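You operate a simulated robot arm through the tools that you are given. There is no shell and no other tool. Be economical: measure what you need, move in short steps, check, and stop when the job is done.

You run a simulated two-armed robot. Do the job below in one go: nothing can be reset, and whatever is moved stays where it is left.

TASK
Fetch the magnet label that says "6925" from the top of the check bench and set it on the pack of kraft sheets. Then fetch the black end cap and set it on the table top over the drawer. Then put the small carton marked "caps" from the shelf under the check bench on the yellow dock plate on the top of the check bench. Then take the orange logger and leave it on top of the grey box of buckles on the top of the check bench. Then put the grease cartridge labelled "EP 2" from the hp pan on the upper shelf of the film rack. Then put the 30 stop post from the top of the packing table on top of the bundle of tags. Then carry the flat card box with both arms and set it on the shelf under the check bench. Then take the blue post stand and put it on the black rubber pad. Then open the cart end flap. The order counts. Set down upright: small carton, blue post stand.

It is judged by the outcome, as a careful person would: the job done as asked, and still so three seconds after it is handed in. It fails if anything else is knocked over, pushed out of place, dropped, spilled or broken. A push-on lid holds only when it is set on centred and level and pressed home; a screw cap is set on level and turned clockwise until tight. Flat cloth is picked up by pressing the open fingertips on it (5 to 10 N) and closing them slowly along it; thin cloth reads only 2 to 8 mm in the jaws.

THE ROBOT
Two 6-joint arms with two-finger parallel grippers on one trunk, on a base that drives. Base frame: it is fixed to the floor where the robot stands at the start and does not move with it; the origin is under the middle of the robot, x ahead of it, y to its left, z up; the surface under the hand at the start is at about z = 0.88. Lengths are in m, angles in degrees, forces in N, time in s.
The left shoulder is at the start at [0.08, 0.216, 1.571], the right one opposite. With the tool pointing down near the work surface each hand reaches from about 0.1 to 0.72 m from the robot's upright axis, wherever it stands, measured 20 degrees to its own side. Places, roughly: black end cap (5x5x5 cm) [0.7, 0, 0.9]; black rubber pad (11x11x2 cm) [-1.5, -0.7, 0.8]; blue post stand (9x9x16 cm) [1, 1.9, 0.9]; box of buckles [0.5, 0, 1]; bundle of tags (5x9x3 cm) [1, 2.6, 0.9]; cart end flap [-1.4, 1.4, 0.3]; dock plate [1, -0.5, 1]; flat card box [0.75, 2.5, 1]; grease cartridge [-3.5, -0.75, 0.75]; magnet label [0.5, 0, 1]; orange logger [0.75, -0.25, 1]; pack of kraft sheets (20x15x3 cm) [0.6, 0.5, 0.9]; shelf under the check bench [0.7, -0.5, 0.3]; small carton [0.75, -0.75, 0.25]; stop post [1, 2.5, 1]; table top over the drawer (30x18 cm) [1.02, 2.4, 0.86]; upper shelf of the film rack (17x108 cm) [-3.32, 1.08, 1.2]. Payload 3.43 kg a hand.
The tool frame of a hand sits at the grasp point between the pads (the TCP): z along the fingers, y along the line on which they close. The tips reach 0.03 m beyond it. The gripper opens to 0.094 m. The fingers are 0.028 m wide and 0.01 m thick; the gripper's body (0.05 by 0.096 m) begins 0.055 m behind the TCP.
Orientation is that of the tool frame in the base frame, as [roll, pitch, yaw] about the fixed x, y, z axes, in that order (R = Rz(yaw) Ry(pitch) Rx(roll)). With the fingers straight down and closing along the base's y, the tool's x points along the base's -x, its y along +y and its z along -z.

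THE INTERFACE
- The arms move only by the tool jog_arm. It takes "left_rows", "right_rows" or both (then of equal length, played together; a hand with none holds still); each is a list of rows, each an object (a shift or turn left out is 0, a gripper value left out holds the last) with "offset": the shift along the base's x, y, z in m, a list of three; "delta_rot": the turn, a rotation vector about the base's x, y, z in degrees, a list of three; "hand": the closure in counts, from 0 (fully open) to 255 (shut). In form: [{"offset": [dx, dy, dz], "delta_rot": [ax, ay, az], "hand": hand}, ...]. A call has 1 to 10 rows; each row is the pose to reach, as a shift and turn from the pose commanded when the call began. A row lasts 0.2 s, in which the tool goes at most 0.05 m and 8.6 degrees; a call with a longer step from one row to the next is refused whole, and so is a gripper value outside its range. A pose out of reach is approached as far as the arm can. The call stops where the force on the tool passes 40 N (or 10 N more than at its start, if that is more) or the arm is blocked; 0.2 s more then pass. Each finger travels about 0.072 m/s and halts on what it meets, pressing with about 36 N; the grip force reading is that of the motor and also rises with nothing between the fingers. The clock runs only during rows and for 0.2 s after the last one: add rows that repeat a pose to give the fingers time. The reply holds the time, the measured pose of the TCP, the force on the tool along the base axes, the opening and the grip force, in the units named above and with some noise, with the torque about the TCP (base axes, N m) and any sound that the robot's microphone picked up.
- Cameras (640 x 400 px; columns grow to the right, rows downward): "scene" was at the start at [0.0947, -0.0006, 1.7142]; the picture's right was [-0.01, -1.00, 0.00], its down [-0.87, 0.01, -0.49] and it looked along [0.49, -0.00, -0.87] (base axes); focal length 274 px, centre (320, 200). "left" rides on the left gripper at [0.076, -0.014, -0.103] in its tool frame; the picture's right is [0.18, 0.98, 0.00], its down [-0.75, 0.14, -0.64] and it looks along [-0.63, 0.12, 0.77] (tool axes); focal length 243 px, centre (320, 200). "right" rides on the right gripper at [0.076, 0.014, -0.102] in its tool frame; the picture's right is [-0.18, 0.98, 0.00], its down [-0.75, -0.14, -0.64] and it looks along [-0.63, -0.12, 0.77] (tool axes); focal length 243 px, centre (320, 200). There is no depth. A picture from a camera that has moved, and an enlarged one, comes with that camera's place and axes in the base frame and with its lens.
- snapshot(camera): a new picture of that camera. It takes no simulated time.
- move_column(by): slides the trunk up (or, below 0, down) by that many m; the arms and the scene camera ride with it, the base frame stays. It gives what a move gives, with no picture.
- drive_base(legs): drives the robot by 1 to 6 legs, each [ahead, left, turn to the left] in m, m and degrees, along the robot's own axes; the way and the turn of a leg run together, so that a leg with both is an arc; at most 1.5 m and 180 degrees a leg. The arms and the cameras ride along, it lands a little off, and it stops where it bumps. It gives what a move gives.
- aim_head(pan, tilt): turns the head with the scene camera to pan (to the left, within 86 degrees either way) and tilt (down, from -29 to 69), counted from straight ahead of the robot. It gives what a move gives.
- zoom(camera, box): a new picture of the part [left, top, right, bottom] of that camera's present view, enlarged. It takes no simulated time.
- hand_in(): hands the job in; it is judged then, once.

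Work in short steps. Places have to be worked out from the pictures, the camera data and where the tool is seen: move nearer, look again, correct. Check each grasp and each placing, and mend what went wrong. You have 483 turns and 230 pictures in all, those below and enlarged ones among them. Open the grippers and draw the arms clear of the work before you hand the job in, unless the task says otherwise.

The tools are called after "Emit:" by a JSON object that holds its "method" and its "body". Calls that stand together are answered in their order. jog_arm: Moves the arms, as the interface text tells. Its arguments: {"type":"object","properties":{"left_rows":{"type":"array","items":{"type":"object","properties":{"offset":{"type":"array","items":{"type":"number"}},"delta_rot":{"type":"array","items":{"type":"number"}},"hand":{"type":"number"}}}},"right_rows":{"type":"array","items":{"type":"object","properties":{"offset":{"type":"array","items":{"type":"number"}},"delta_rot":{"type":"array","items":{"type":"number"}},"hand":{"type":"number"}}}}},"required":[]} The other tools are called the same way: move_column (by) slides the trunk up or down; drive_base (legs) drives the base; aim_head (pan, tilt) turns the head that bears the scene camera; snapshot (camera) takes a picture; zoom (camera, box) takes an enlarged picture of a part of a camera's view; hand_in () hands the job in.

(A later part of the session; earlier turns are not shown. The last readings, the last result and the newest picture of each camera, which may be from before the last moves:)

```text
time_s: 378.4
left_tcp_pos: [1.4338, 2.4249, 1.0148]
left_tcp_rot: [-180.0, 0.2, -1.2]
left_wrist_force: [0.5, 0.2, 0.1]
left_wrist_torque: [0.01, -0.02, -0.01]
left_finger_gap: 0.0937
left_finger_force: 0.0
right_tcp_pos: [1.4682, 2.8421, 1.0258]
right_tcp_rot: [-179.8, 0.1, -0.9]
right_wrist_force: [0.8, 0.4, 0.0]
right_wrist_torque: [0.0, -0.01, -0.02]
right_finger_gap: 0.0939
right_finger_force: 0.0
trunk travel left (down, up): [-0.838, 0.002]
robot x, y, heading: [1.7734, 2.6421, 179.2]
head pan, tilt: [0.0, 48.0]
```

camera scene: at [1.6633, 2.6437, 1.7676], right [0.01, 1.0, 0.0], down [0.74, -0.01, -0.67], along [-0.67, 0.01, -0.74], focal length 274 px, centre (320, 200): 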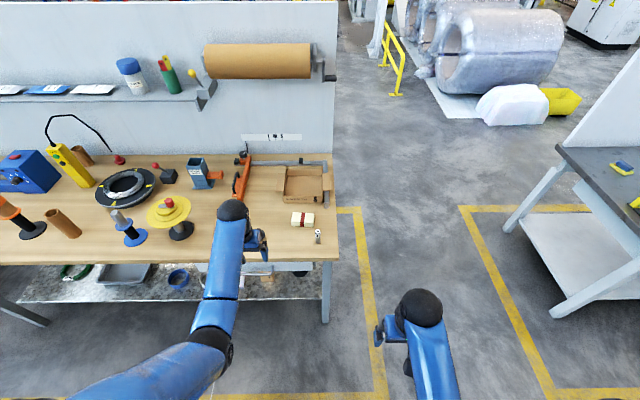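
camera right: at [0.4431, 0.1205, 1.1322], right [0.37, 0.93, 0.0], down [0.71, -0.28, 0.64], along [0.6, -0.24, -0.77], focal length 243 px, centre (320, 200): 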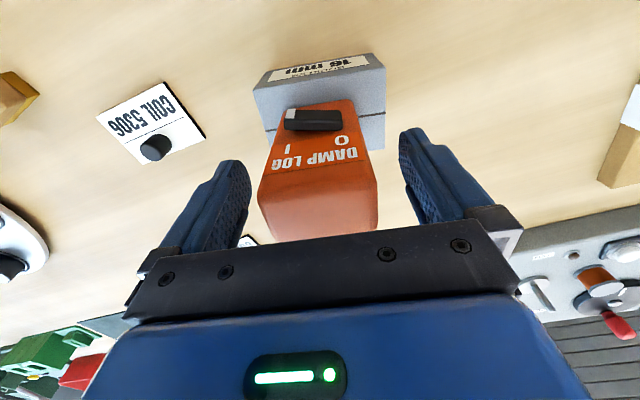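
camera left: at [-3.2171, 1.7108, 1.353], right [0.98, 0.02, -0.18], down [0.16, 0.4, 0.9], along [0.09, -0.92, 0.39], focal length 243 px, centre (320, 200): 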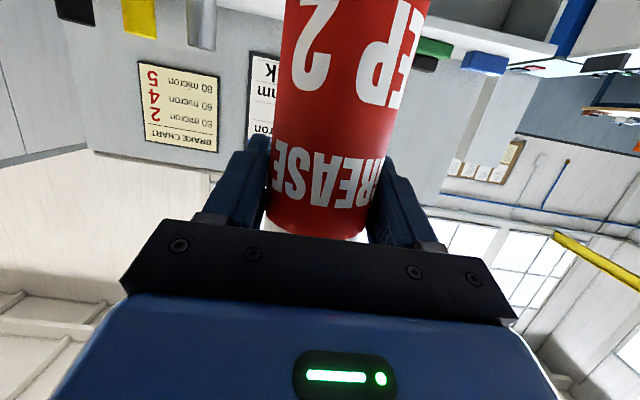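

30 post: base [1.066, 2.643], height ≈7.8 cm, Ø≈2.1 cm. Tags: x 0.94–0.995, y 2.54–2.63, top ≈0.89. Drive so the right hand comes near the post.

Emit:
{"method": "drive_base", "body": {"legs": [[0.22, 0.2, 0.8]]}}

Emit:
{"method": "snapshot", "body": {"camera": "right"}}

```text
time_s: 380.5
left_tcp_pos: [1.2186, 2.2255, 1.0157]
left_tcp_rot: [179.9, 0.1, -0.4]
left_wrist_force: [0.2, 0.1, -0.7]
left_wrist_torque: [-0.01, 0.03, 0.02]
left_finger_gap: 0.0937
left_finger_force: 0.0
right_tcp_pos: [1.2474, 2.6437, 1.0255]
right_tcp_rot: [179.9, 0.3, -0.2]
right_wrist_force: [-0.2, -0.1, 0.3]
right_wrist_torque: [0.0, 0.0, -0.02]
right_finger_gap: 0.0942
right_finger_force: 0.2
trunk travel left (down, up): [-0.838, 0.002]
robot x, y, heading: [1.5536, 2.4427, 179.7]
head pan, tilt: [0.0, 48.0]
```

```text
135 pictures are left
camera right: at [1.3242, 2.6292, 1.1282], right [-0.19, -0.98, 0.0], down [-0.75, 0.14, 0.64], along [-0.63, 0.12, -0.76], focal length 243 px, centre (320, 200)
```

right: 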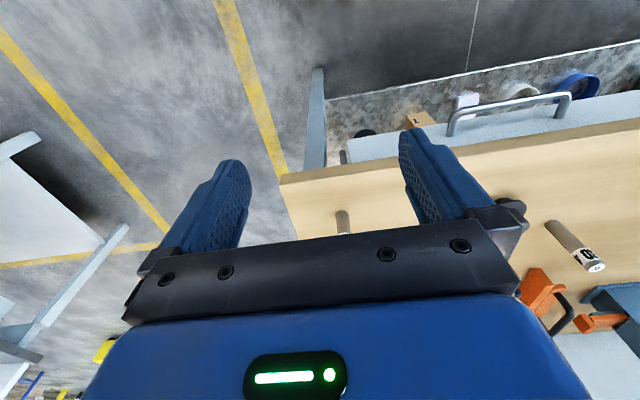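

Post seen at [1.07, 2.643]. Move the right hand over at height and look again.

Emit:
{"method": "jog_arm", "body": {"right_rows": [{"offset": [-0.04, 0, -0.01]}, {"offset": [-0.085, 0, -0.02]}, {"offset": [-0.13, 0, -0.02]}, {"offset": [-0.16, 0, -0.02]}]}}

Emit:
{"method": "snapshot", "body": {"camera": "right"}}

```text
time_s: 381.5
left_tcp_pos: [1.216, 2.2221, 1.0144]
left_tcp_rot: [-180.0, 0.0, -0.4]
left_wrist_force: [0.0, -1.1, 0.5]
left_wrist_torque: [-0.02, 0.0, 0.01]
left_finger_gap: 0.0942
left_finger_force: 0.1
right_tcp_pos: [1.0845, 2.6391, 1.0068]
right_tcp_rot: [-179.7, -0.1, -0.1]
right_wrist_force: [-0.4, -0.1, 0.1]
right_wrist_torque: [0.02, -0.03, -0.01]
right_finger_gap: 0.0942
right_finger_force: 0.1
trunk travel left (down, up): [-0.838, 0.002]
robot x, y, heading: [1.557, 2.4437, 179.7]
head pan, tilt: [0.0, 48.0]
```

```text
134 pictures are left
camera right: at [1.161, 2.6251, 1.1089], right [-0.19, -0.98, 0.0], down [-0.75, 0.14, 0.64], along [-0.63, 0.12, -0.77], focal length 243 px, centre (320, 200)
```

right: 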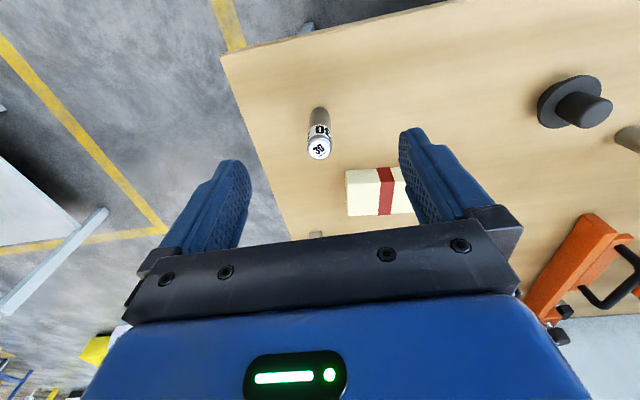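

Post at [1.069, 2.643], top 0.934. Descend to TCP z≈0.913 and grip.

Emit:
{"method": "jog_arm", "body": {"right_rows": [{"offset": [-0.0155, 0.004, -0.02]}, {"offset": [-0.0155, 0.004, -0.055]}, {"offset": [-0.0155, 0.004, -0.085]}, {"offset": [-0.0155, 0.004, -0.093]}, {"offset": [-0.0155, 0.004, -0.093], "hand": 150}, {"offset": [-0.0155, 0.004, -0.093], "hand": 255}, {"offset": [-0.0155, 0.004, -0.093], "hand": 255}, {"offset": [-0.0155, 0.004, -0.093], "hand": 255}, {"offset": [-0.0155, 0.004, -0.093], "hand": 255}]}}

Emit:
{"method": "snapshot", "body": {"camera": "right"}}

```text
time_s: 383.5
left_tcp_pos: [1.2164, 2.2242, 1.0156]
left_tcp_rot: [-180.0, 0.1, -0.4]
left_wrist_force: [0.4, 0.4, -0.8]
left_wrist_torque: [0.02, -0.01, 0.02]
left_finger_gap: 0.0942
left_finger_force: 0.0
right_tcp_pos: [1.0698, 2.6449, 0.9127]
right_tcp_rot: [-179.7, 0.1, -0.1]
right_wrist_force: [0.0, -1.0, -0.3]
right_wrist_torque: [-0.06, 0.03, -0.03]
right_finger_gap: 0.0195
right_finger_force: 36.1
trunk travel left (down, up): [-0.838, 0.002]
robot x, y, heading: [1.5538, 2.4428, 180.0]
head pan, tilt: [0.0, 48.0]
```

```text
133 pictures are left
camera right: at [1.1467, 2.6303, 1.0153], right [-0.19, -0.98, 0.0], down [-0.75, 0.14, 0.64], along [-0.63, 0.12, -0.77], focal length 243 px, centre (320, 200)
```

right: 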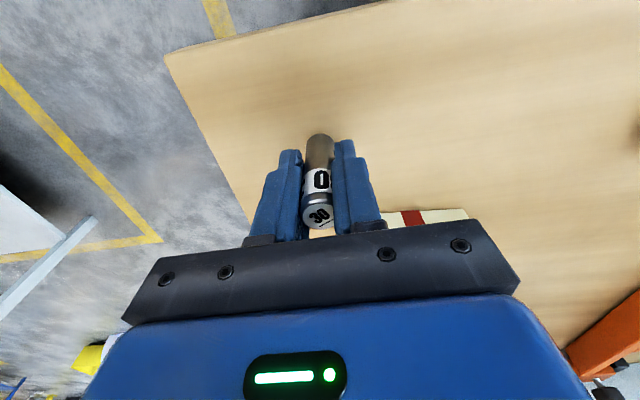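

Gripped (19.5 mm). Lift 7 cm and move over the tags.

Emit:
{"method": "jog_arm", "body": {"right_rows": [{"offset": [0, 0, 0.03]}, {"offset": [0, 0, 0.07]}, {"offset": [-0.03, -0.015, 0.075]}, {"offset": [-0.06, -0.03, 0.075]}, {"offset": [-0.085, -0.05, 0.075]}]}}

Emit:
{"method": "snapshot", "body": {"camera": "right"}}

```text
time_s: 384.7
left_tcp_pos: [1.2173, 2.2235, 1.0133]
left_tcp_rot: [-180.0, 0.0, -0.4]
left_wrist_force: [-0.2, -0.4, 0.2]
left_wrist_torque: [-0.01, -0.01, 0.0]
left_finger_gap: 0.0939
left_finger_force: 0.1
right_tcp_pos: [0.9879, 2.5943, 0.9871]
right_tcp_rot: [-179.8, -0.1, -0.1]
right_wrist_force: [0.4, -0.1, -1.7]
right_wrist_torque: [-0.03, -0.02, 0.03]
right_finger_gap: 0.0196
right_finger_force: 36.5
trunk travel left (down, up): [-0.838, 0.002]
robot x, y, heading: [1.556, 2.4477, 180.0]
head pan, tilt: [0.0, 48.0]
```

```text
132 pictures are left
camera right: at [1.0624, 2.5795, 1.0896], right [-0.19, -0.98, 0.0], down [-0.75, 0.14, 0.64], along [-0.63, 0.12, -0.77], focal length 243 px, centre (320, 200)
```

right: 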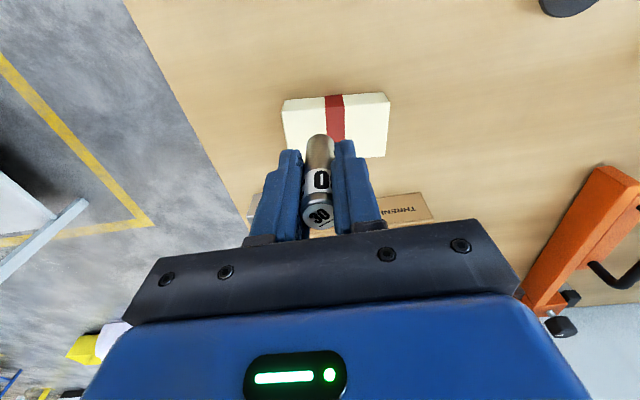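

Tags centre [0.967, 2.581]. Move over it and lower to just above.

Emit:
{"method": "jog_arm", "body": {"right_rows": [{"offset": [-0.021, -0.013, 0]}, {"offset": [-0.021, -0.013, -0.02]}, {"offset": [-0.021, -0.013, -0.034]}, {"offset": [-0.021, -0.013, -0.038]}]}}

Emit:
{"method": "snapshot", "body": {"camera": "right"}}

```text
time_s: 385.7
left_tcp_pos: [1.2168, 2.2233, 1.0142]
left_tcp_rot: [179.9, 0.1, -0.3]
left_wrist_force: [1.0, -0.2, 0.1]
left_wrist_torque: [-0.04, -0.01, 0.0]
left_finger_gap: 0.0938
left_finger_force: 0.1
right_tcp_pos: [0.9649, 2.5829, 0.948]
right_tcp_rot: [-179.9, 0.1, 0.0]
right_wrist_force: [-0.2, -0.5, -2.7]
right_wrist_torque: [-0.01, -0.02, 0.04]
right_finger_gap: 0.0195
right_finger_force: 35.3
trunk travel left (down, up): [-0.838, 0.002]
robot x, y, heading: [1.5579, 2.4459, 180.1]
head pan, tilt: [0.0, 48.0]
```

```text
131 pictures are left
camera right: at [1.0416, 2.5683, 1.0512], right [-0.19, -0.98, 0.0], down [-0.75, 0.14, 0.64], along [-0.63, 0.12, -0.77], focal length 243 px, centre (320, 200)
```

right: 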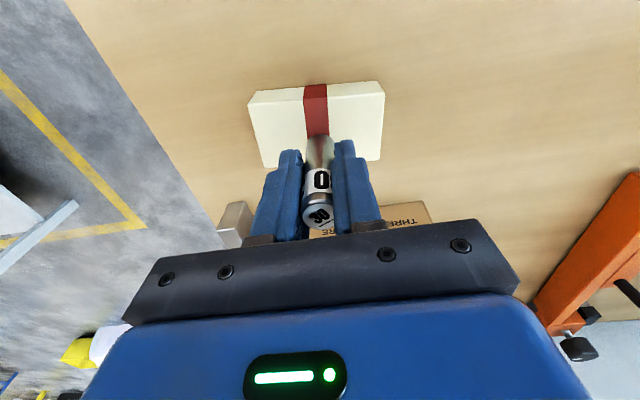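

Centred. Step down to contact.

Emit:
{"method": "jog_arm", "body": {"right_rows": [{"offset": [0, 0, -0.002]}, {"offset": [0, 0, -0.004]}, {"offset": [0, 0, -0.006]}]}}

```text
time_s: 386.5
left_tcp_pos: [1.2169, 2.2241, 1.0135]
left_tcp_rot: [180.0, 0.2, -0.4]
left_wrist_force: [0.1, -0.1, 0.6]
left_wrist_torque: [-0.01, 0.01, 0.0]
left_finger_gap: 0.094
left_finger_force: 0.1
right_tcp_pos: [0.9639, 2.5831, 0.9429]
right_tcp_rot: [-179.8, 0.0, -0.1]
right_wrist_force: [-0.2, 0.3, -1.4]
right_wrist_torque: [-0.01, -0.02, -0.01]
right_finger_gap: 0.0195
right_finger_force: 35.9
trunk travel left (down, up): [-0.838, 0.002]
robot x, y, heading: [1.5578, 2.4432, 179.8]
head pan, tilt: [0.0, 48.0]
```

Emit:
{"method": "jog_arm", "body": {"right_rows": [{"offset": [0, 0, -0.001]}, {"offset": [0, 0, -0.002]}, {"offset": [0, 0, -0.003]}, {"offset": [0, 0, -0.004]}]}}

```text
time_s: 387.5
left_tcp_pos: [1.219, 2.2231, 1.014]
left_tcp_rot: [-180.0, 0.2, -0.4]
left_wrist_force: [-0.8, 0.3, -0.4]
left_wrist_torque: [0.01, 0.01, 0.01]
left_finger_gap: 0.094
left_finger_force: 0.0
right_tcp_pos: [0.964, 2.5833, 0.9419]
right_tcp_rot: [-180.0, 0.5, -0.1]
right_wrist_force: [0.0, 1.0, 20.8]
right_wrist_torque: [0.04, -0.02, 0.0]
right_finger_gap: 0.0194
right_finger_force: 36.3
trunk travel left (down, up): [-0.838, 0.002]
robot x, y, heading: [1.5543, 2.4413, 179.8]
head pan, tilt: [0.0, 48.0]
```

Contact. Ease 3 mm of command back, open gently, rise.

Emit:
{"method": "jog_arm", "body": {"right_rows": [{"offset": [0, 0, 0.002]}, {"offset": [0, 0, 0.002], "hand": 190}, {"offset": [0, 0, 0.002], "hand": 150}, {"offset": [0, 0, 0.002], "hand": 80}, {"offset": [0, 0, 0.002], "hand": 0}, {"offset": [0, 0, 0.03], "hand": 0}, {"offset": [0, 0, 0.07], "hand": 0}, {"offset": [0.04, 0, 0.08], "hand": 0}, {"offset": [0.08, 0, 0.08], "hand": 0}]}}

Emit:
{"method": "snapshot", "body": {"camera": "right"}}

```text
time_s: 389.5
left_tcp_pos: [1.219, 2.2243, 1.0135]
left_tcp_rot: [-179.9, 0.3, -0.4]
left_wrist_force: [0.0, -0.3, -0.2]
left_wrist_torque: [0.04, 0.0, 0.02]
left_finger_gap: 0.0941
left_finger_force: 0.0
right_tcp_pos: [1.0462, 2.5829, 1.0214]
right_tcp_rot: [-179.9, 0.2, 0.0]
right_wrist_force: [0.1, 0.2, 0.0]
right_wrist_torque: [-0.04, 0.03, 0.02]
right_finger_gap: 0.094
right_finger_force: 0.1
trunk travel left (down, up): [-0.838, 0.002]
robot x, y, heading: [1.5569, 2.4475, 180.0]
head pan, tilt: [0.0, 48.0]
```

```text
130 pictures are left
camera right: at [1.1221, 2.5688, 1.1233], right [-0.19, -0.98, 0.0], down [-0.75, 0.14, 0.65], along [-0.63, 0.12, -0.76], focal length 243 px, centre (320, 200)
```

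right: 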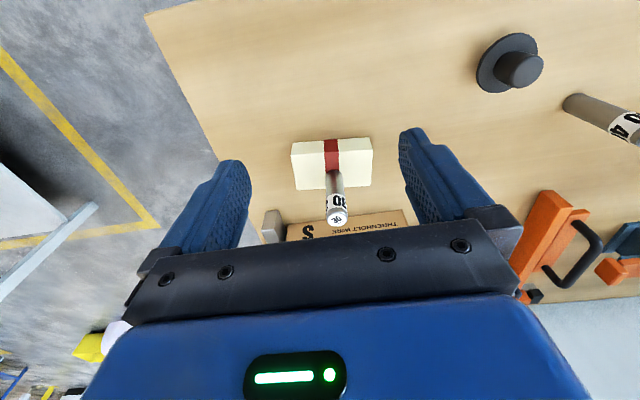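

The post stands on the tags. Next the flat card box (x 0.68–0.86, y 2.494–2.667, walls ≈4.5 cm high, empty). I'll pinch its near wall with both hands, tool-down and yawed ±90° (cameras outward). Back off, centre on it and turn the hands.

Emit:
{"method": "drive_base", "body": {"legs": [[-0.2, 0, 0], [0, -0.135, 0]]}}

Emit:
{"method": "jog_arm", "body": {"left_rows": [{"delta_rot": [0, 0, -8.5]}, {"delta_rot": [0, 0, -17]}, {"delta_rot": [0, 0, -25.5]}, {"delta_rot": [0, 0, -34]}, {"delta_rot": [0, 0, -42.5]}, {"delta_rot": [0, 0, -51]}, {"delta_rot": [0, 0, -59.5]}, {"delta_rot": [0, 0, -68]}, {"delta_rot": [0, 0, -76.5]}, {"delta_rot": [0, 0, -85]}], "right_rows": [{"delta_rot": [0, 0, 8.5]}, {"delta_rot": [0, 0, 17]}, {"delta_rot": [0, 0, 25.5]}, {"delta_rot": [0, 0, 34]}, {"delta_rot": [0, 0, 42.5]}, {"delta_rot": [0, 0, 51]}, {"delta_rot": [0, 0, 59.5]}, {"delta_rot": [0, 0, 68]}, {"delta_rot": [0, 0, 76.5]}, {"delta_rot": [0, 0, 85]}]}}

Emit:
{"method": "aim_head", "body": {"pan": 0, "tilt": 55}}

Emit:
{"method": "snapshot", "body": {"camera": "scene"}}

```text
time_s: 392.0
left_tcp_pos: [1.4186, 2.3528, 1.0131]
left_tcp_rot: [-179.9, 0.1, -0.4]
left_wrist_force: [0.2, -0.2, -0.2]
left_wrist_torque: [0.03, 0.03, -0.01]
left_finger_gap: 0.0939
left_finger_force: 0.1
right_tcp_pos: [1.2449, 2.7128, 1.0207]
right_tcp_rot: [-179.6, 0.0, 0.0]
right_wrist_force: [0.5, -0.2, 0.4]
right_wrist_torque: [0.03, -0.05, -0.02]
right_finger_gap: 0.0938
right_finger_force: 0.1
trunk travel left (down, up): [-0.838, 0.002]
robot x, y, heading: [1.7566, 2.5787, 179.8]
head pan, tilt: [0.0, 48.0]
```

```text
time_s: 394.2
left_tcp_pos: [1.4179, 2.3585, 1.0126]
left_tcp_rot: [-180.0, 0.1, -85.5]
left_wrist_force: [0.4, -0.3, -0.1]
left_wrist_torque: [0.0, 0.02, 0.01]
left_finger_gap: 0.0942
left_finger_force: 0.1
right_tcp_pos: [1.2446, 2.7164, 1.0194]
right_tcp_rot: [-179.9, 0.1, 85.0]
right_wrist_force: [-0.1, -0.4, -0.2]
right_wrist_torque: [-0.02, -0.02, -0.01]
right_finger_gap: 0.094
right_finger_force: 0.1
trunk travel left (down, up): [-0.838, 0.002]
robot x, y, heading: [1.7557, 2.5769, 180.0]
head pan, tilt: [0.0, 48.0]
```

```text
time_s: 394.9
left_tcp_pos: [1.4174, 2.3577, 1.0132]
left_tcp_rot: [-180.0, 0.1, -85.2]
left_wrist_force: [-0.2, 1.1, -0.3]
left_wrist_torque: [-0.01, 0.03, 0.01]
left_finger_gap: 0.094
left_finger_force: 0.0
right_tcp_pos: [1.2441, 2.7168, 1.0198]
right_tcp_rot: [-179.9, 0.1, 84.8]
right_wrist_force: [0.0, 0.3, 0.1]
right_wrist_torque: [0.03, 0.0, 0.04]
right_finger_gap: 0.094
right_finger_force: 0.0
trunk travel left (down, up): [-0.838, 0.002]
robot x, y, heading: [1.7545, 2.5774, 179.9]
head pan, tilt: [0.0, 55.0]
```

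```text
129 pictures are left
camera scene: at [1.6527, 2.5793, 1.7584], right [0.0, 1.0, 0.0], down [0.82, 0.0, -0.57], along [-0.57, 0.0, -0.82], focal length 274 px, centre (320, 200)
```

scene: 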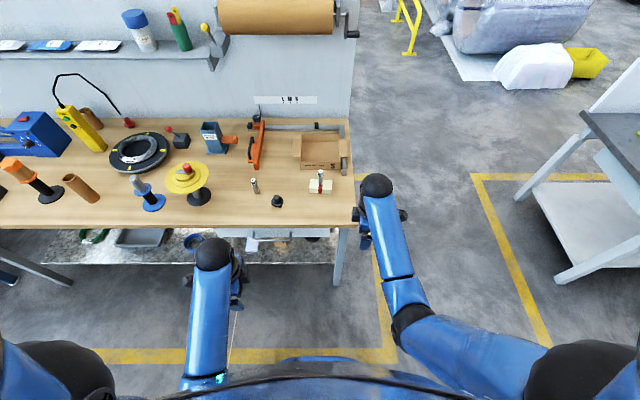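

Rotation works. Zoom for the box geometry.

Emit:
{"method": "zoom", "body": {"camera": "scene", "box": [240, 100, 370, 210]}}

```text
3.64 times, centred on (305, 155) of scene
camera zoom: at [1.6527, 2.5793, 1.7584], right [0.0, 1.0, 0.0], down [0.82, 0.0, -0.57], along [-0.57, 0.0, -0.82], focal length 997 px, centre (374, 364)
```

zoom: 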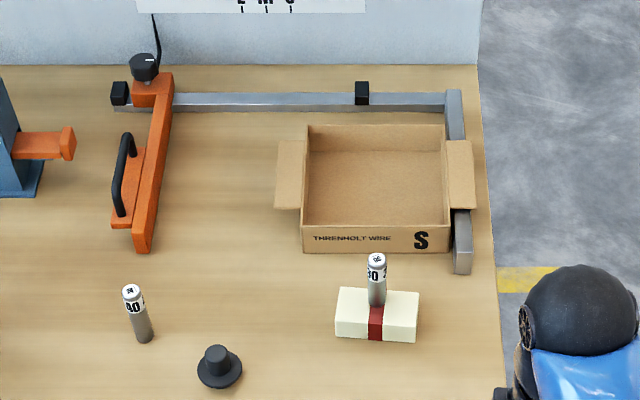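

Box wall at x≈0.864, y 2.493–2.670, top z≈0.905. Bring both hands to y 2.522 / 2.641 side by side, gap ~5 cm, yaw to exactly ±90°.

Emit:
{"method": "jog_arm", "body": {"left_rows": [{"offset": [-0.036, 0.023, 0], "delta_rot": [0, 0, -2.4], "hand": 110}, {"offset": [-0.072, 0.047, 0], "delta_rot": [0, 0, -4.8], "hand": 110}, {"offset": [-0.108, 0.07, 0], "delta_rot": [0, 0, -4.8], "hand": 110}, {"offset": [-0.145, 0.094, 0], "delta_rot": [0, 0, -4.8], "hand": 110}, {"offset": [-0.181, 0.117, 0], "delta_rot": [0, 0, -4.8], "hand": 110}, {"offset": [-0.217, 0.141, 0], "delta_rot": [0, 0, -4.8], "hand": 110}, {"offset": [-0.253, 0.164, 0], "delta_rot": [0, 0, -4.8], "hand": 110}], "right_rows": [{"offset": [-0.0115, -0.011, 0], "delta_rot": [0, 0, 2.6], "hand": 110}, {"offset": [-0.023, -0.022, 0], "delta_rot": [0, 0, 5.2], "hand": 110}, {"offset": [-0.0345, -0.033, 0], "delta_rot": [0, 0, 5.2], "hand": 110}, {"offset": [-0.046, -0.043, 0], "delta_rot": [0, 0, 5.2], "hand": 110}, {"offset": [-0.057, -0.054, 0], "delta_rot": [0, 0, 5.2], "hand": 110}, {"offset": [-0.069, -0.065, 0], "delta_rot": [0, 0, 5.2], "hand": 110}, {"offset": [-0.08, -0.076, 0], "delta_rot": [0, 0, 5.2], "hand": 110}]}}

Emit:
{"method": "snapshot", "body": {"camera": "scene"}}

```text
time_s: 396.4
left_tcp_pos: [1.1627, 2.5236, 1.0125]
left_tcp_rot: [-179.9, 0.1, -90.1]
left_wrist_force: [-0.3, -0.8, -0.7]
left_wrist_torque: [0.02, -0.01, -0.01]
left_finger_gap: 0.0535
left_finger_force: 0.1
right_tcp_pos: [1.163, 2.6412, 1.0188]
right_tcp_rot: [-179.9, 0.1, 90.1]
right_wrist_force: [-0.1, 0.0, 0.1]
right_wrist_torque: [-0.04, -0.01, -0.01]
right_finger_gap: 0.0537
right_finger_force: 0.0
trunk travel left (down, up): [-0.838, 0.002]
robot x, y, heading: [1.7598, 2.5777, 179.9]
head pan, tilt: [0.0, 55.0]
```

```text
127 pictures are left
camera scene: at [1.6503, 2.58, 1.7581], right [0.0, 1.0, 0.0], down [0.82, 0.0, -0.57], along [-0.57, 0.0, -0.82], focal length 274 px, centre (320, 200)
```

scene: 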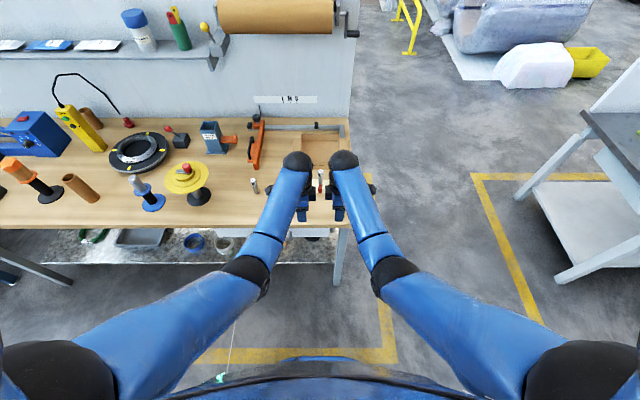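

Both hands are ready. Drive ahead 0.29 over the box wall.

Emit:
{"method": "drive_base", "body": {"legs": [[0.293, 0, 0]]}}

Emit:
{"method": "snapshot", "body": {"camera": "left"}}

Emit:
{"method": "snapshot", "body": {"camera": "right"}}

```text
time_s: 398.4
left_tcp_pos: [0.8837, 2.5198, 1.0156]
left_tcp_rot: [179.7, 0.1, -89.8]
left_wrist_force: [-0.5, -0.3, 0.3]
left_wrist_torque: [-0.01, -0.01, 0.0]
left_finger_gap: 0.0535
left_finger_force: 0.2
right_tcp_pos: [0.8839, 2.6375, 1.0209]
right_tcp_rot: [-179.7, 0.0, 90.5]
right_wrist_force: [0.1, -0.3, 0.9]
right_wrist_torque: [0.0, -0.02, 0.04]
right_finger_gap: 0.0536
right_finger_force: 0.1
trunk travel left (down, up): [-0.838, 0.002]
robot x, y, heading: [1.4688, 2.5782, -179.7]
head pan, tilt: [0.0, 55.0]
```

```text
126 pictures are left
camera left: at [0.8986, 2.4408, 1.1164], right [-0.98, -0.19, 0.0], down [-0.14, 0.75, 0.64], along [-0.12, 0.63, -0.77], focal length 243 px, centre (320, 200)
```

left: 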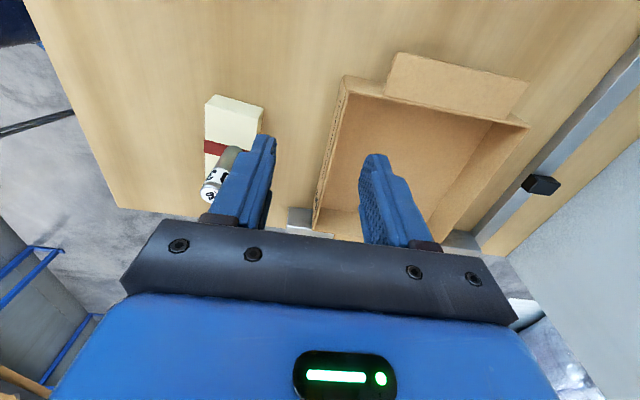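

```text
125 pictures are left
camera right: at [0.8972, 2.7142, 1.1236], right [0.98, -0.18, 0.0], down [-0.13, -0.75, 0.64], along [-0.12, -0.63, -0.77], focal length 243 px, centre (320, 200)
```

right: 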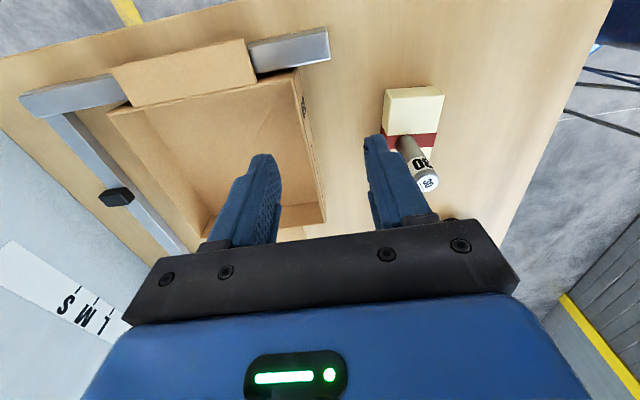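

Wall centre at x≈0.866 in both views. Shift −18 mm and descend both to z≈0.93 first.

Emit:
{"method": "jog_arm", "body": {"left_rows": [{"offset": [-0.018, 0.001, -0.02]}, {"offset": [-0.018, 0.001, -0.05]}, {"offset": [-0.018, 0.001, -0.08]}], "right_rows": [{"offset": [-0.018, 0.001, -0.025]}, {"offset": [-0.018, 0.001, -0.055]}, {"offset": [-0.018, 0.001, -0.085]}]}}

Emit:
{"method": "snapshot", "body": {"camera": "left"}}

Emit:
{"method": "snapshot", "body": {"camera": "right"}}

```text
time_s: 399.2
left_tcp_pos: [0.8643, 2.5188, 0.9339]
left_tcp_rot: [179.9, 0.1, -89.8]
left_wrist_force: [0.2, -0.8, -0.3]
left_wrist_torque: [-0.04, -0.02, 0.0]
left_finger_gap: 0.0535
left_finger_force: 0.1
right_tcp_pos: [0.8602, 2.6372, 0.9345]
right_tcp_rot: [-179.8, 0.1, 90.5]
right_wrist_force: [-0.5, -0.7, -0.2]
right_wrist_torque: [-0.01, 0.03, 0.03]
right_finger_gap: 0.0533
right_finger_force: 0.1
trunk travel left (down, up): [-0.838, 0.002]
robot x, y, heading: [1.4716, 2.5812, -180.0]
head pan, tilt: [0.0, 55.0]
```

```text
124 pictures are left
camera left: at [0.8781, 2.4417, 1.035], right [-0.98, -0.19, 0.0], down [-0.14, 0.75, 0.64], along [-0.12, 0.63, -0.77], focal length 243 px, centre (320, 200)
```

left: 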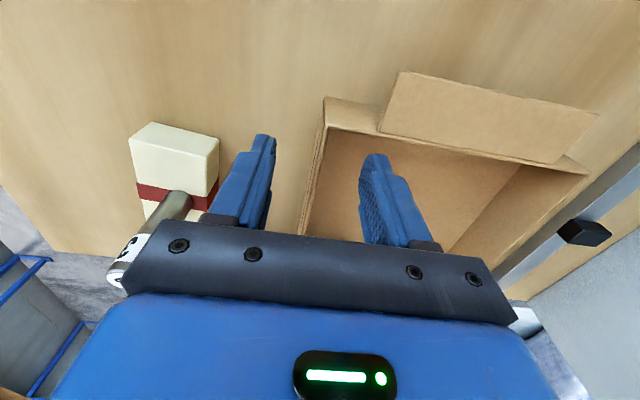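

```text
123 pictures are left
camera right: at [0.8745, 2.7138, 1.0383], right [0.98, -0.18, 0.0], down [-0.13, -0.75, 0.64], along [-0.12, -0.63, -0.77], focal length 243 px, centre (320, 200)
```

right: 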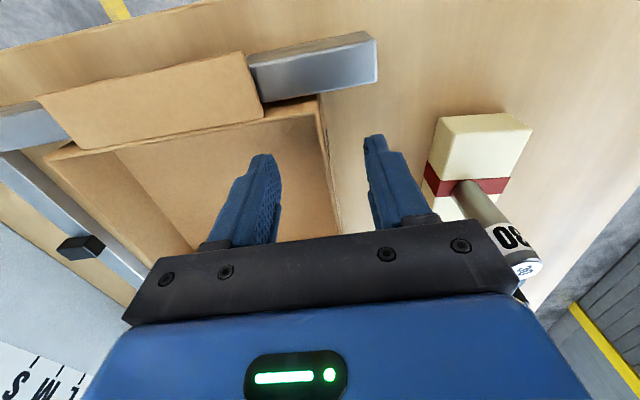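

Walls are between the fingers on both hands. Descend to z≈0.905 and close both together.

Emit:
{"method": "jog_arm", "body": {"left_rows": [{"offset": [0.002, 0.002, -0.015]}, {"offset": [0.002, 0.002, -0.028]}, {"offset": [0.002, 0.002, -0.028], "hand": 255}, {"offset": [0.002, 0.002, -0.028], "hand": 255}, {"offset": [0.002, 0.002, -0.028], "hand": 255}, {"offset": [0.002, 0.002, -0.028], "hand": 255}], "right_rows": [{"offset": [0.006, 0.002, -0.015]}, {"offset": [0.006, 0.002, -0.028]}, {"offset": [0.006, 0.002, -0.028], "hand": 255}, {"offset": [0.006, 0.002, -0.028], "hand": 255}, {"offset": [0.006, 0.002, -0.028], "hand": 255}, {"offset": [0.006, 0.002, -0.028], "hand": 255}]}}

Emit:
{"method": "snapshot", "body": {"camera": "left"}}

```text
time_s: 400.6
left_tcp_pos: [0.8649, 2.5213, 0.9055]
left_tcp_rot: [-179.9, 0.0, -89.9]
left_wrist_force: [8.0, 0.0, 7.1]
left_wrist_torque: [0.46, -0.01, -0.43]
left_finger_gap: 0.0069
left_finger_force: 35.6
right_tcp_pos: [0.8651, 2.6401, 0.9055]
right_tcp_rot: [-179.9, 0.1, 90.3]
right_wrist_force: [-8.0, -0.2, -6.9]
right_wrist_torque: [0.44, -0.01, -0.53]
right_finger_gap: 0.0069
right_finger_force: 36.4
trunk travel left (down, up): [-0.838, 0.002]
robot x, y, heading: [1.4701, 2.5804, -179.8]
head pan, tilt: [0.0, 55.0]
```

```text
122 pictures are left
camera left: at [0.8795, 2.444, 1.0067], right [-0.98, -0.19, 0.0], down [-0.14, 0.75, 0.64], along [-0.12, 0.63, -0.77], focal length 243 px, centre (320, 200)
```

left: 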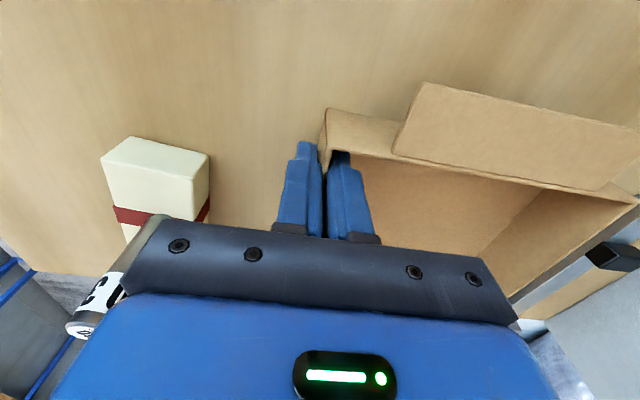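

Both hands hold the wall. Lift together 7.5 cm.

Emit:
{"method": "jog_arm", "body": {"left_rows": [{"offset": [0, 0, 0.012]}, {"offset": [0, 0, 0.025]}, {"offset": [0, 0, 0.04]}, {"offset": [0, 0, 0.055]}, {"offset": [0, 0, 0.068]}, {"offset": [0, 0, 0.08]}], "right_rows": [{"offset": [0, 0, 0.012]}, {"offset": [0, 0, 0.025]}, {"offset": [0, 0, 0.04]}, {"offset": [0, 0, 0.055]}, {"offset": [0, 0, 0.068]}, {"offset": [0, 0, 0.08]}]}}

Emit:
{"method": "snapshot", "body": {"camera": "scene"}}

Emit:
{"method": "snapshot", "body": {"camera": "left"}}

```text
time_s: 402.0
left_tcp_pos: [0.8663, 2.521, 0.986]
left_tcp_rot: [-179.9, 0.1, -89.9]
left_wrist_force: [9.6, 1.4, -2.6]
left_wrist_torque: [-0.31, -0.01, -0.42]
left_finger_gap: 0.0068
left_finger_force: 36.0
right_tcp_pos: [0.8669, 2.6398, 0.9866]
right_tcp_rot: [-179.8, 0.1, 90.5]
right_wrist_force: [-7.9, -2.1, 1.9]
right_wrist_torque: [-0.03, 0.0, -0.54]
right_finger_gap: 0.0069
right_finger_force: 36.1
trunk travel left (down, up): [-0.838, 0.002]
robot x, y, heading: [1.4728, 2.5788, -180.1]
head pan, tilt: [0.0, 55.0]
```

```text
121 pictures are left
camera scene: at [1.3684, 2.5782, 1.7583], right [0.0, 1.0, 0.0], down [0.82, 0.0, -0.57], along [-0.57, 0.0, -0.82], focal length 274 px, centre (320, 200)
```

scene: 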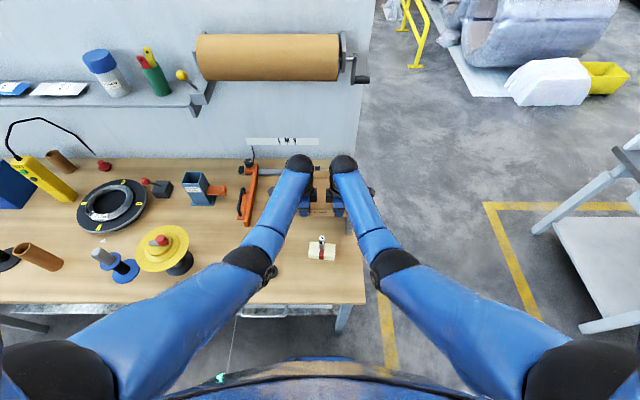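

```text
120 pictures are left
camera left: at [0.8802, 2.4433, 1.0871], right [-0.98, -0.19, 0.0], down [-0.14, 0.75, 0.64], along [-0.12, 0.63, -0.77], focal length 243 px, centre (320, 200)
```

left: 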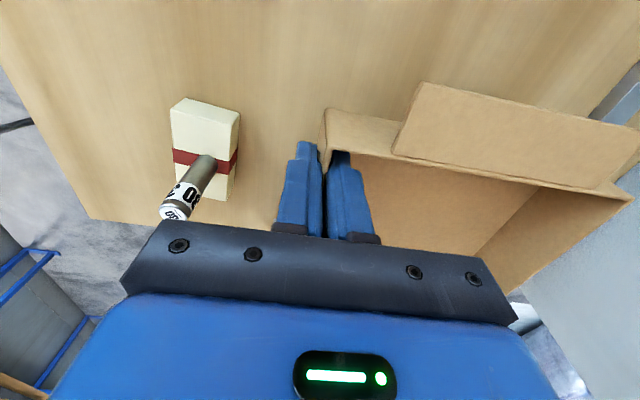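

Box is up and level. Slide right 0.2 so it doesn't pass over the post, then back off.

Emit:
{"method": "drive_base", "body": {"legs": [[0, -0.22, 0]]}}

Emit:
{"method": "snapshot", "body": {"camera": "scene"}}

```text
time_s: 403.7
left_tcp_pos: [0.8647, 2.7366, 0.9852]
left_tcp_rot: [-179.9, 0.3, -89.7]
left_wrist_force: [9.6, 4.0, -13.1]
left_wrist_torque: [-0.71, -0.02, -0.55]
left_finger_gap: 0.0069
left_finger_force: 36.1
right_tcp_pos: [0.8645, 2.8542, 0.9848]
right_tcp_rot: [-179.8, -0.1, 90.6]
right_wrist_force: [-9.9, -4.5, 12.0]
right_wrist_torque: [-0.68, -0.01, -0.66]
right_finger_gap: 0.0068
right_finger_force: 35.8
trunk travel left (down, up): [-0.838, 0.002]
robot x, y, heading: [1.4724, 2.7968, -179.6]
head pan, tilt: [0.0, 55.0]
```

```text
119 pictures are left
camera scene: at [1.3672, 2.7898, 1.7583], right [-0.01, 1.0, 0.0], down [0.82, 0.01, -0.57], along [-0.57, 0.0, -0.82], focal length 274 px, centre (320, 200)
```

scene: 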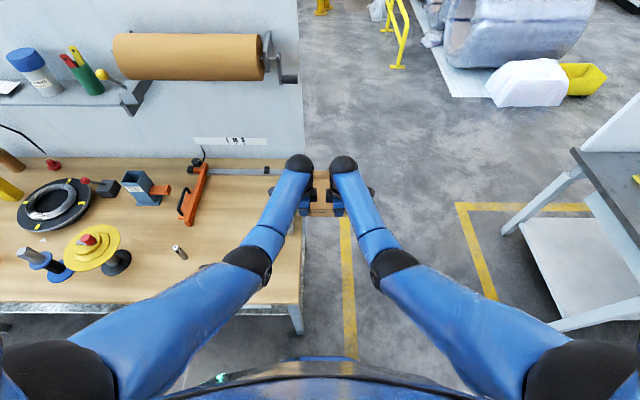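

Now back off 0.6 to clear the table edge, then check how the box hangs.

Emit:
{"method": "drive_base", "body": {"legs": [[-0.6, 0, 0]]}}

Emit:
{"method": "aim_head", "body": {"pan": 0, "tilt": 62}}

Emit:
{"method": "snapshot", "body": {"camera": "scene"}}

Emit:
{"method": "snapshot", "body": {"camera": "right"}}

```text
time_s: 407.1
left_tcp_pos: [1.4649, 2.7428, 0.9849]
left_tcp_rot: [-179.7, 0.0, -89.8]
left_wrist_force: [7.9, 1.4, -0.6]
left_wrist_torque: [-0.02, -0.06, -0.46]
left_finger_gap: 0.0068
left_finger_force: 36.2
right_tcp_pos: [1.4646, 2.8611, 0.9851]
right_tcp_rot: [-179.9, 0.1, 90.5]
right_wrist_force: [-8.0, -1.3, -0.2]
right_wrist_torque: [0.03, -0.04, -0.57]
right_finger_gap: 0.0068
right_finger_force: 36.1
trunk travel left (down, up): [-0.838, 0.002]
robot x, y, heading: [2.0719, 2.8003, -180.2]
head pan, tilt: [0.0, 55.0]
```

```text
time_s: 407.8
left_tcp_pos: [1.4645, 2.7406, 0.9858]
left_tcp_rot: [-179.9, 0.1, -89.9]
left_wrist_force: [6.9, 0.5, 5.4]
left_wrist_torque: [0.29, -0.04, -0.29]
left_finger_gap: 0.0067
left_finger_force: 35.5
right_tcp_pos: [1.4658, 2.8612, 0.9858]
right_tcp_rot: [-179.8, 0.1, 90.4]
right_wrist_force: [-7.5, -0.7, -6.5]
right_wrist_torque: [0.38, -0.03, -0.46]
right_finger_gap: 0.007
right_finger_force: 35.9
trunk travel left (down, up): [-0.838, 0.002]
robot x, y, heading: [2.074, 2.8017, -179.9]
head pan, tilt: [0.0, 62.0]
```

```text
118 pictures are left
camera scene: at [1.9743, 2.7996, 1.7499], right [0.0, 1.0, 0.0], down [0.88, 0.0, -0.47], along [-0.47, 0.0, -0.88], focal length 274 px, centre (320, 200)
```

scene: 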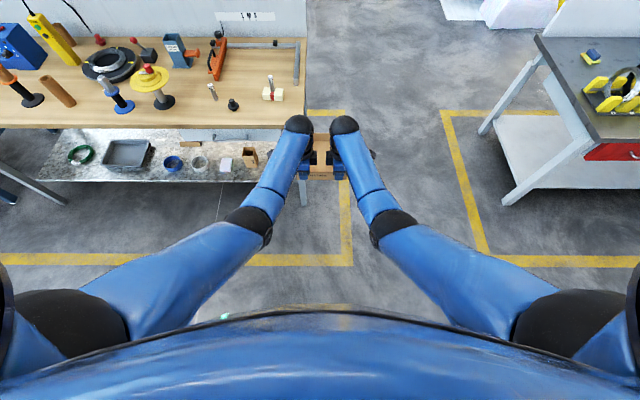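

```text
117 pictures are left
camera right: at [1.4797, 2.9381, 1.0888], right [0.98, -0.18, 0.0], down [-0.13, -0.75, 0.64], along [-0.12, -0.63, -0.76], focal length 243 px, centre (320, 200)
```

right: 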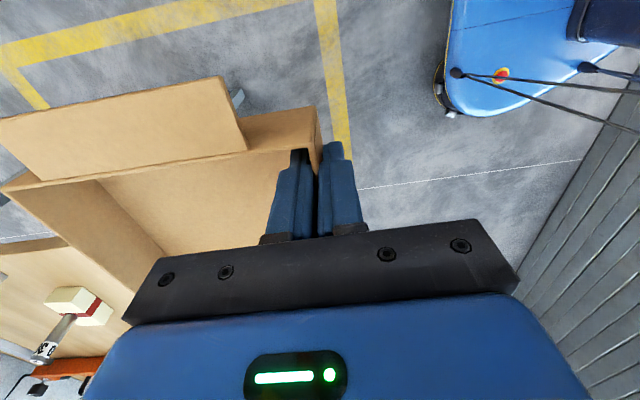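

Box held level, table items intact. Slide left along the aisle to y≈−1.0.

Emit:
{"method": "drive_base", "body": {"legs": [[0, 1.3, 0], [0, 1.3, 0], [0, 1.15, 0]]}}

Emit:
{"method": "snapshot", "body": {"camera": "scene"}}

```text
time_s: 425.9
left_tcp_pos: [1.4856, -0.9997, 0.9847]
left_tcp_rot: [-179.7, 0.0, -90.7]
left_wrist_force: [7.5, -0.8, -0.1]
left_wrist_torque: [-0.01, 0.0, -0.37]
left_finger_gap: 0.0065
left_finger_force: 35.8
right_tcp_pos: [1.4879, -0.8804, 0.9868]
right_tcp_rot: [-179.7, 0.2, 89.6]
right_wrist_force: [-7.7, -0.2, 0.1]
right_wrist_torque: [-0.01, -0.04, -0.53]
right_finger_gap: 0.0066
right_finger_force: 35.6
trunk travel left (down, up): [-0.838, 0.002]
robot x, y, heading: [2.0931, -0.9505, 179.3]
head pan, tilt: [0.0, 62.0]
```

```text
116 pictures are left
camera scene: at [1.9966, -0.9483, 1.75], right [0.01, 1.0, 0.0], down [0.88, -0.01, -0.47], along [-0.47, 0.0, -0.88], focal length 274 px, centre (320, 200)
```

scene: 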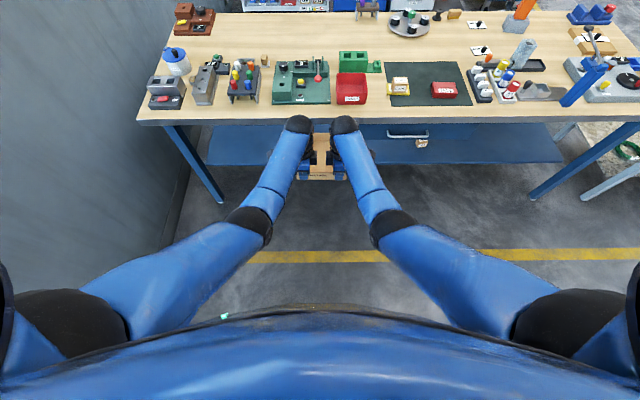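

Now lower the trunk so the box is just above shelf height (TCP ≈0.42).

Emit:
{"method": "move_column", "body": {"by": -0.4}}

Emit:
{"method": "move_column", "body": {"by": -0.155}}

Emit:
{"method": "aim_head", "body": {"pan": 0, "tilt": 45}}

Emit:
{"method": "snapshot", "body": {"camera": "scene"}}

Emit:
{"method": "snapshot", "body": {"camera": "left"}}

```text
time_s: 429.8
left_tcp_pos: [1.4857, -1.0001, 0.5858]
left_tcp_rot: [-179.9, 0.0, -90.7]
left_wrist_force: [5.8, 0.8, -1.1]
left_wrist_torque: [-0.01, -0.02, -0.28]
left_finger_gap: 0.0068
left_finger_force: 36.2
right_tcp_pos: [1.4885, -0.8808, 0.5862]
right_tcp_rot: [-179.7, 0.0, 89.7]
right_wrist_force: [-6.6, 0.5, 0.7]
right_wrist_torque: [-0.03, -0.03, -0.4]
right_finger_gap: 0.0067
right_finger_force: 36.1
trunk travel left (down, up): [-0.438, 0.402]
robot x, y, heading: [2.0921, -0.9511, 179.3]
head pan, tilt: [0.0, 62.0]
```

```text
time_s: 431.5
left_tcp_pos: [1.4855, -0.9994, 0.4306]
left_tcp_rot: [-179.8, 0.0, -90.7]
left_wrist_force: [6.4, -0.4, -1.3]
left_wrist_torque: [-0.1, -0.01, -0.3]
left_finger_gap: 0.0067
left_finger_force: 36.3
right_tcp_pos: [1.4876, -0.8809, 0.4322]
right_tcp_rot: [-179.7, 0.2, 89.6]
right_wrist_force: [-7.0, 0.3, 2.2]
right_wrist_torque: [-0.1, -0.03, -0.47]
right_finger_gap: 0.0067
right_finger_force: 35.8
trunk travel left (down, up): [-0.283, 0.557]
robot x, y, heading: [2.0927, -0.9493, 179.3]
head pan, tilt: [0.0, 62.0]
```

```text
time_s: 432.3
left_tcp_pos: [1.4846, -1.0005, 0.4315]
left_tcp_rot: [-179.8, 0.0, -90.7]
left_wrist_force: [6.4, 0.3, -2.6]
left_wrist_torque: [-0.1, -0.04, -0.3]
left_finger_gap: 0.0065
left_finger_force: 36.0
right_tcp_pos: [1.4876, -0.88, 0.4316]
right_tcp_rot: [-179.6, 0.0, 89.6]
right_wrist_force: [-6.4, -0.4, 0.8]
right_wrist_torque: [-0.07, -0.02, -0.44]
right_finger_gap: 0.0066
right_finger_force: 36.0
trunk travel left (down, up): [-0.283, 0.557]
robot x, y, heading: [2.0923, -0.9501, 179.5]
head pan, tilt: [0.0, 45.0]
```

```text
115 pictures are left
camera scene: at [1.9798, -0.9496, 1.2167], right [0.01, 1.0, 0.0], down [0.71, -0.01, -0.71], along [-0.71, 0.01, -0.71], focal length 274 px, centre (320, 200)
```

scene: 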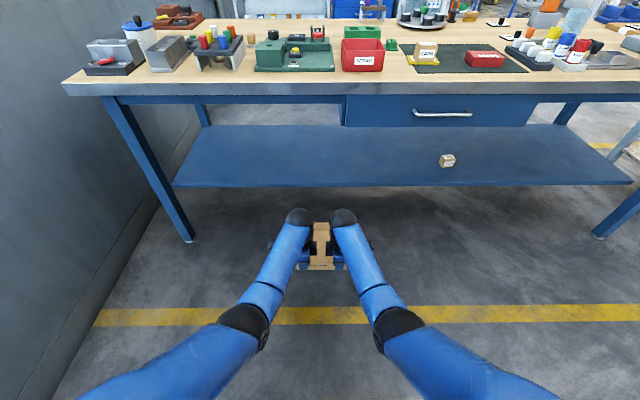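

```text
114 pictures are left
camera left: at [1.4991, -1.0777, 0.5318], right [-0.98, -0.17, 0.0], down [-0.13, 0.75, 0.64], along [-0.11, 0.63, -0.77], focal length 243 px, centre (320, 200)
```

left: 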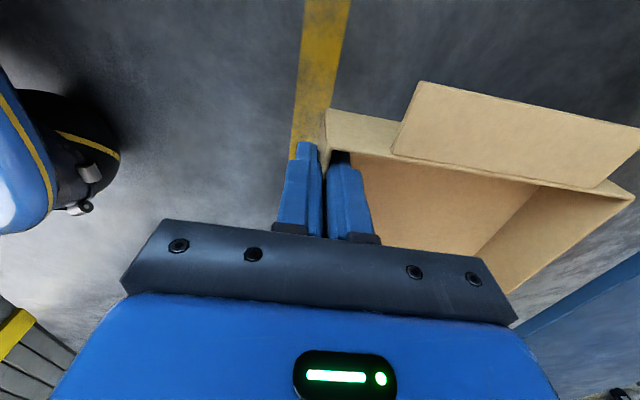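

Approach in two steps; first 0.3.

Emit:
{"method": "drive_base", "body": {"legs": [[0.3, 0, 0.5]]}}

Emit:
{"method": "snapshot", "body": {"camera": "scene"}}

Emit:
{"method": "snapshot", "body": {"camera": "left"}}

```text
time_s: 434.4
left_tcp_pos: [1.1813, -1.0002, 0.4296]
left_tcp_rot: [-179.8, 0.0, -90.4]
left_wrist_force: [7.0, 0.0, -1.1]
left_wrist_torque: [-0.04, -0.04, -0.34]
left_finger_gap: 0.0067
left_finger_force: 35.8
right_tcp_pos: [1.1846, -0.8806, 0.4308]
right_tcp_rot: [-179.6, 0.1, 89.9]
right_wrist_force: [-7.9, 0.0, 0.1]
right_wrist_torque: [0.0, -0.04, -0.49]
right_finger_gap: 0.0065
right_finger_force: 36.0
trunk travel left (down, up): [-0.283, 0.557]
robot x, y, heading: [1.7904, -0.9477, 179.9]
head pan, tilt: [0.0, 45.0]
```

```text
113 pictures are left
camera scene: at [1.6754, -0.9476, 1.2167], right [0.01, 1.0, 0.0], down [0.71, 0.0, -0.71], along [-0.71, 0.0, -0.71], focal length 274 px, centre (320, 200)
```

scene: 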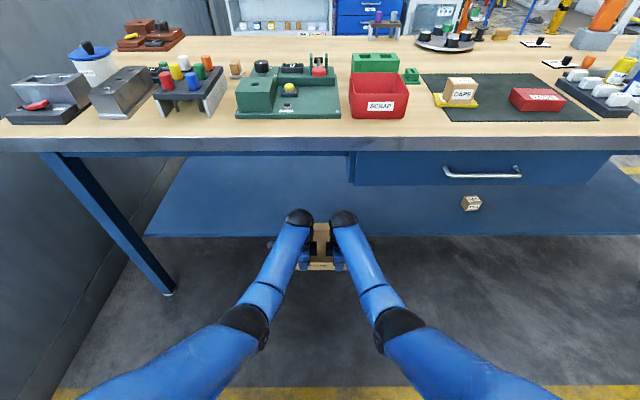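

```text
112 pictures are left
camera left: at [1.1957, -1.0778, 0.5314], right [-0.98, -0.18, 0.0], down [-0.14, 0.75, 0.64], along [-0.11, 0.63, -0.77], focal length 243 px, centre (320, 200)
```

left: 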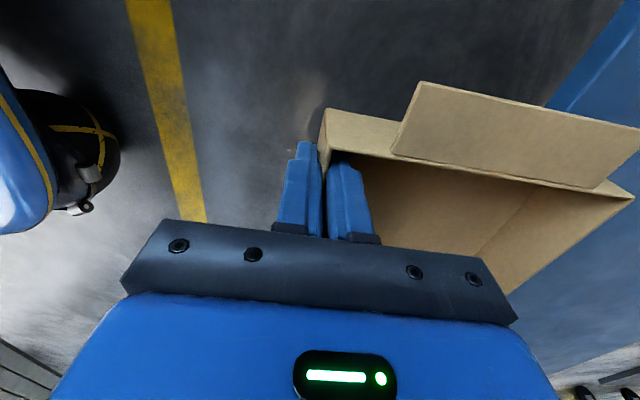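

Clear. Lower 2 cm more for drawer clearance and drive in 0.235.

Emit:
{"method": "move_column", "body": {"by": -0.02}}

Emit:
{"method": "drive_base", "body": {"legs": [[0.235, 0, 0]]}}

Emit:
{"method": "snapshot", "body": {"camera": "left"}}

Emit:
{"method": "snapshot", "body": {"camera": "scene"}}

```text
time_s: 435.1
left_tcp_pos: [1.1824, -1.0005, 0.4113]
left_tcp_rot: [-179.8, 0.1, -90.4]
left_wrist_force: [4.8, 0.4, 3.9]
left_wrist_torque: [0.22, -0.02, -0.24]
left_finger_gap: 0.0068
left_finger_force: 35.8
right_tcp_pos: [1.1846, -0.8792, 0.4116]
right_tcp_rot: [-179.7, 0.1, 89.8]
right_wrist_force: [-4.4, 0.1, -4.6]
right_wrist_torque: [0.27, -0.02, -0.37]
right_finger_gap: 0.0066
right_finger_force: 35.7
trunk travel left (down, up): [-0.263, 0.577]
robot x, y, heading: [1.7891, -0.9474, 179.7]
head pan, tilt: [0.0, 45.0]
```

```text
time_s: 436.8
left_tcp_pos: [0.9456, -0.9979, 0.41]
left_tcp_rot: [-179.7, 0.0, -90.4]
left_wrist_force: [5.6, 0.7, 1.1]
left_wrist_torque: [0.08, -0.01, -0.26]
left_finger_gap: 0.0066
left_finger_force: 36.1
right_tcp_pos: [0.9456, -0.8789, 0.4108]
right_tcp_rot: [-179.7, 0.1, 89.8]
right_wrist_force: [-5.2, -0.4, -3.0]
right_wrist_torque: [0.15, -0.05, -0.39]
right_finger_gap: 0.0067
right_finger_force: 36.0
trunk travel left (down, up): [-0.263, 0.577]
robot x, y, heading: [1.5545, -0.9477, 179.8]
head pan, tilt: [0.0, 45.0]
```

```text
111 pictures are left
camera left: at [0.9589, -1.0763, 0.5111], right [-0.98, -0.18, 0.0], down [-0.14, 0.75, 0.64], along [-0.11, 0.63, -0.77], focal length 243 px, centre (320, 200)
```

left: 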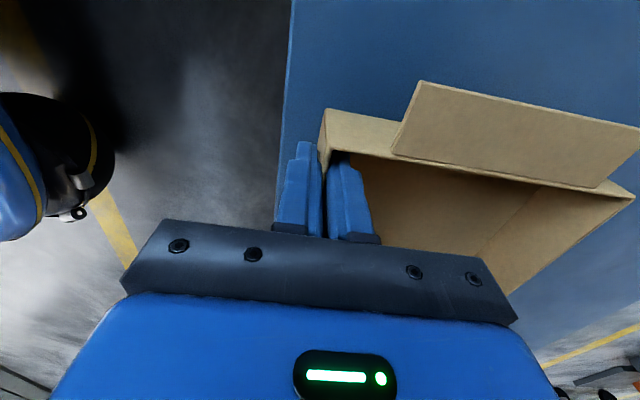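

```text
110 pictures are left
camera scene: at [1.4384, -0.9461, 1.1966], right [0.01, 1.0, 0.0], down [0.71, 0.0, -0.71], along [-0.71, 0.0, -0.71], focal length 274 px, centre (320, 200)
```

scene: 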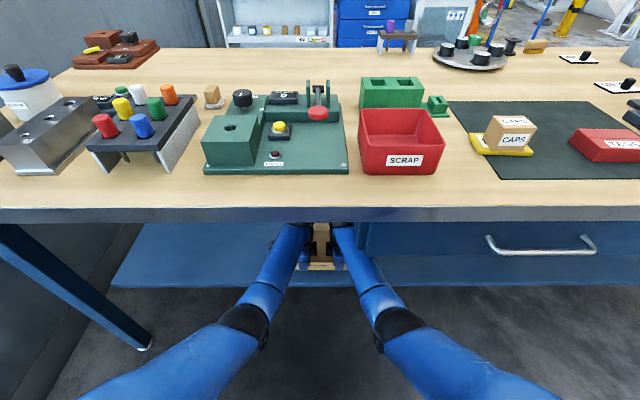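

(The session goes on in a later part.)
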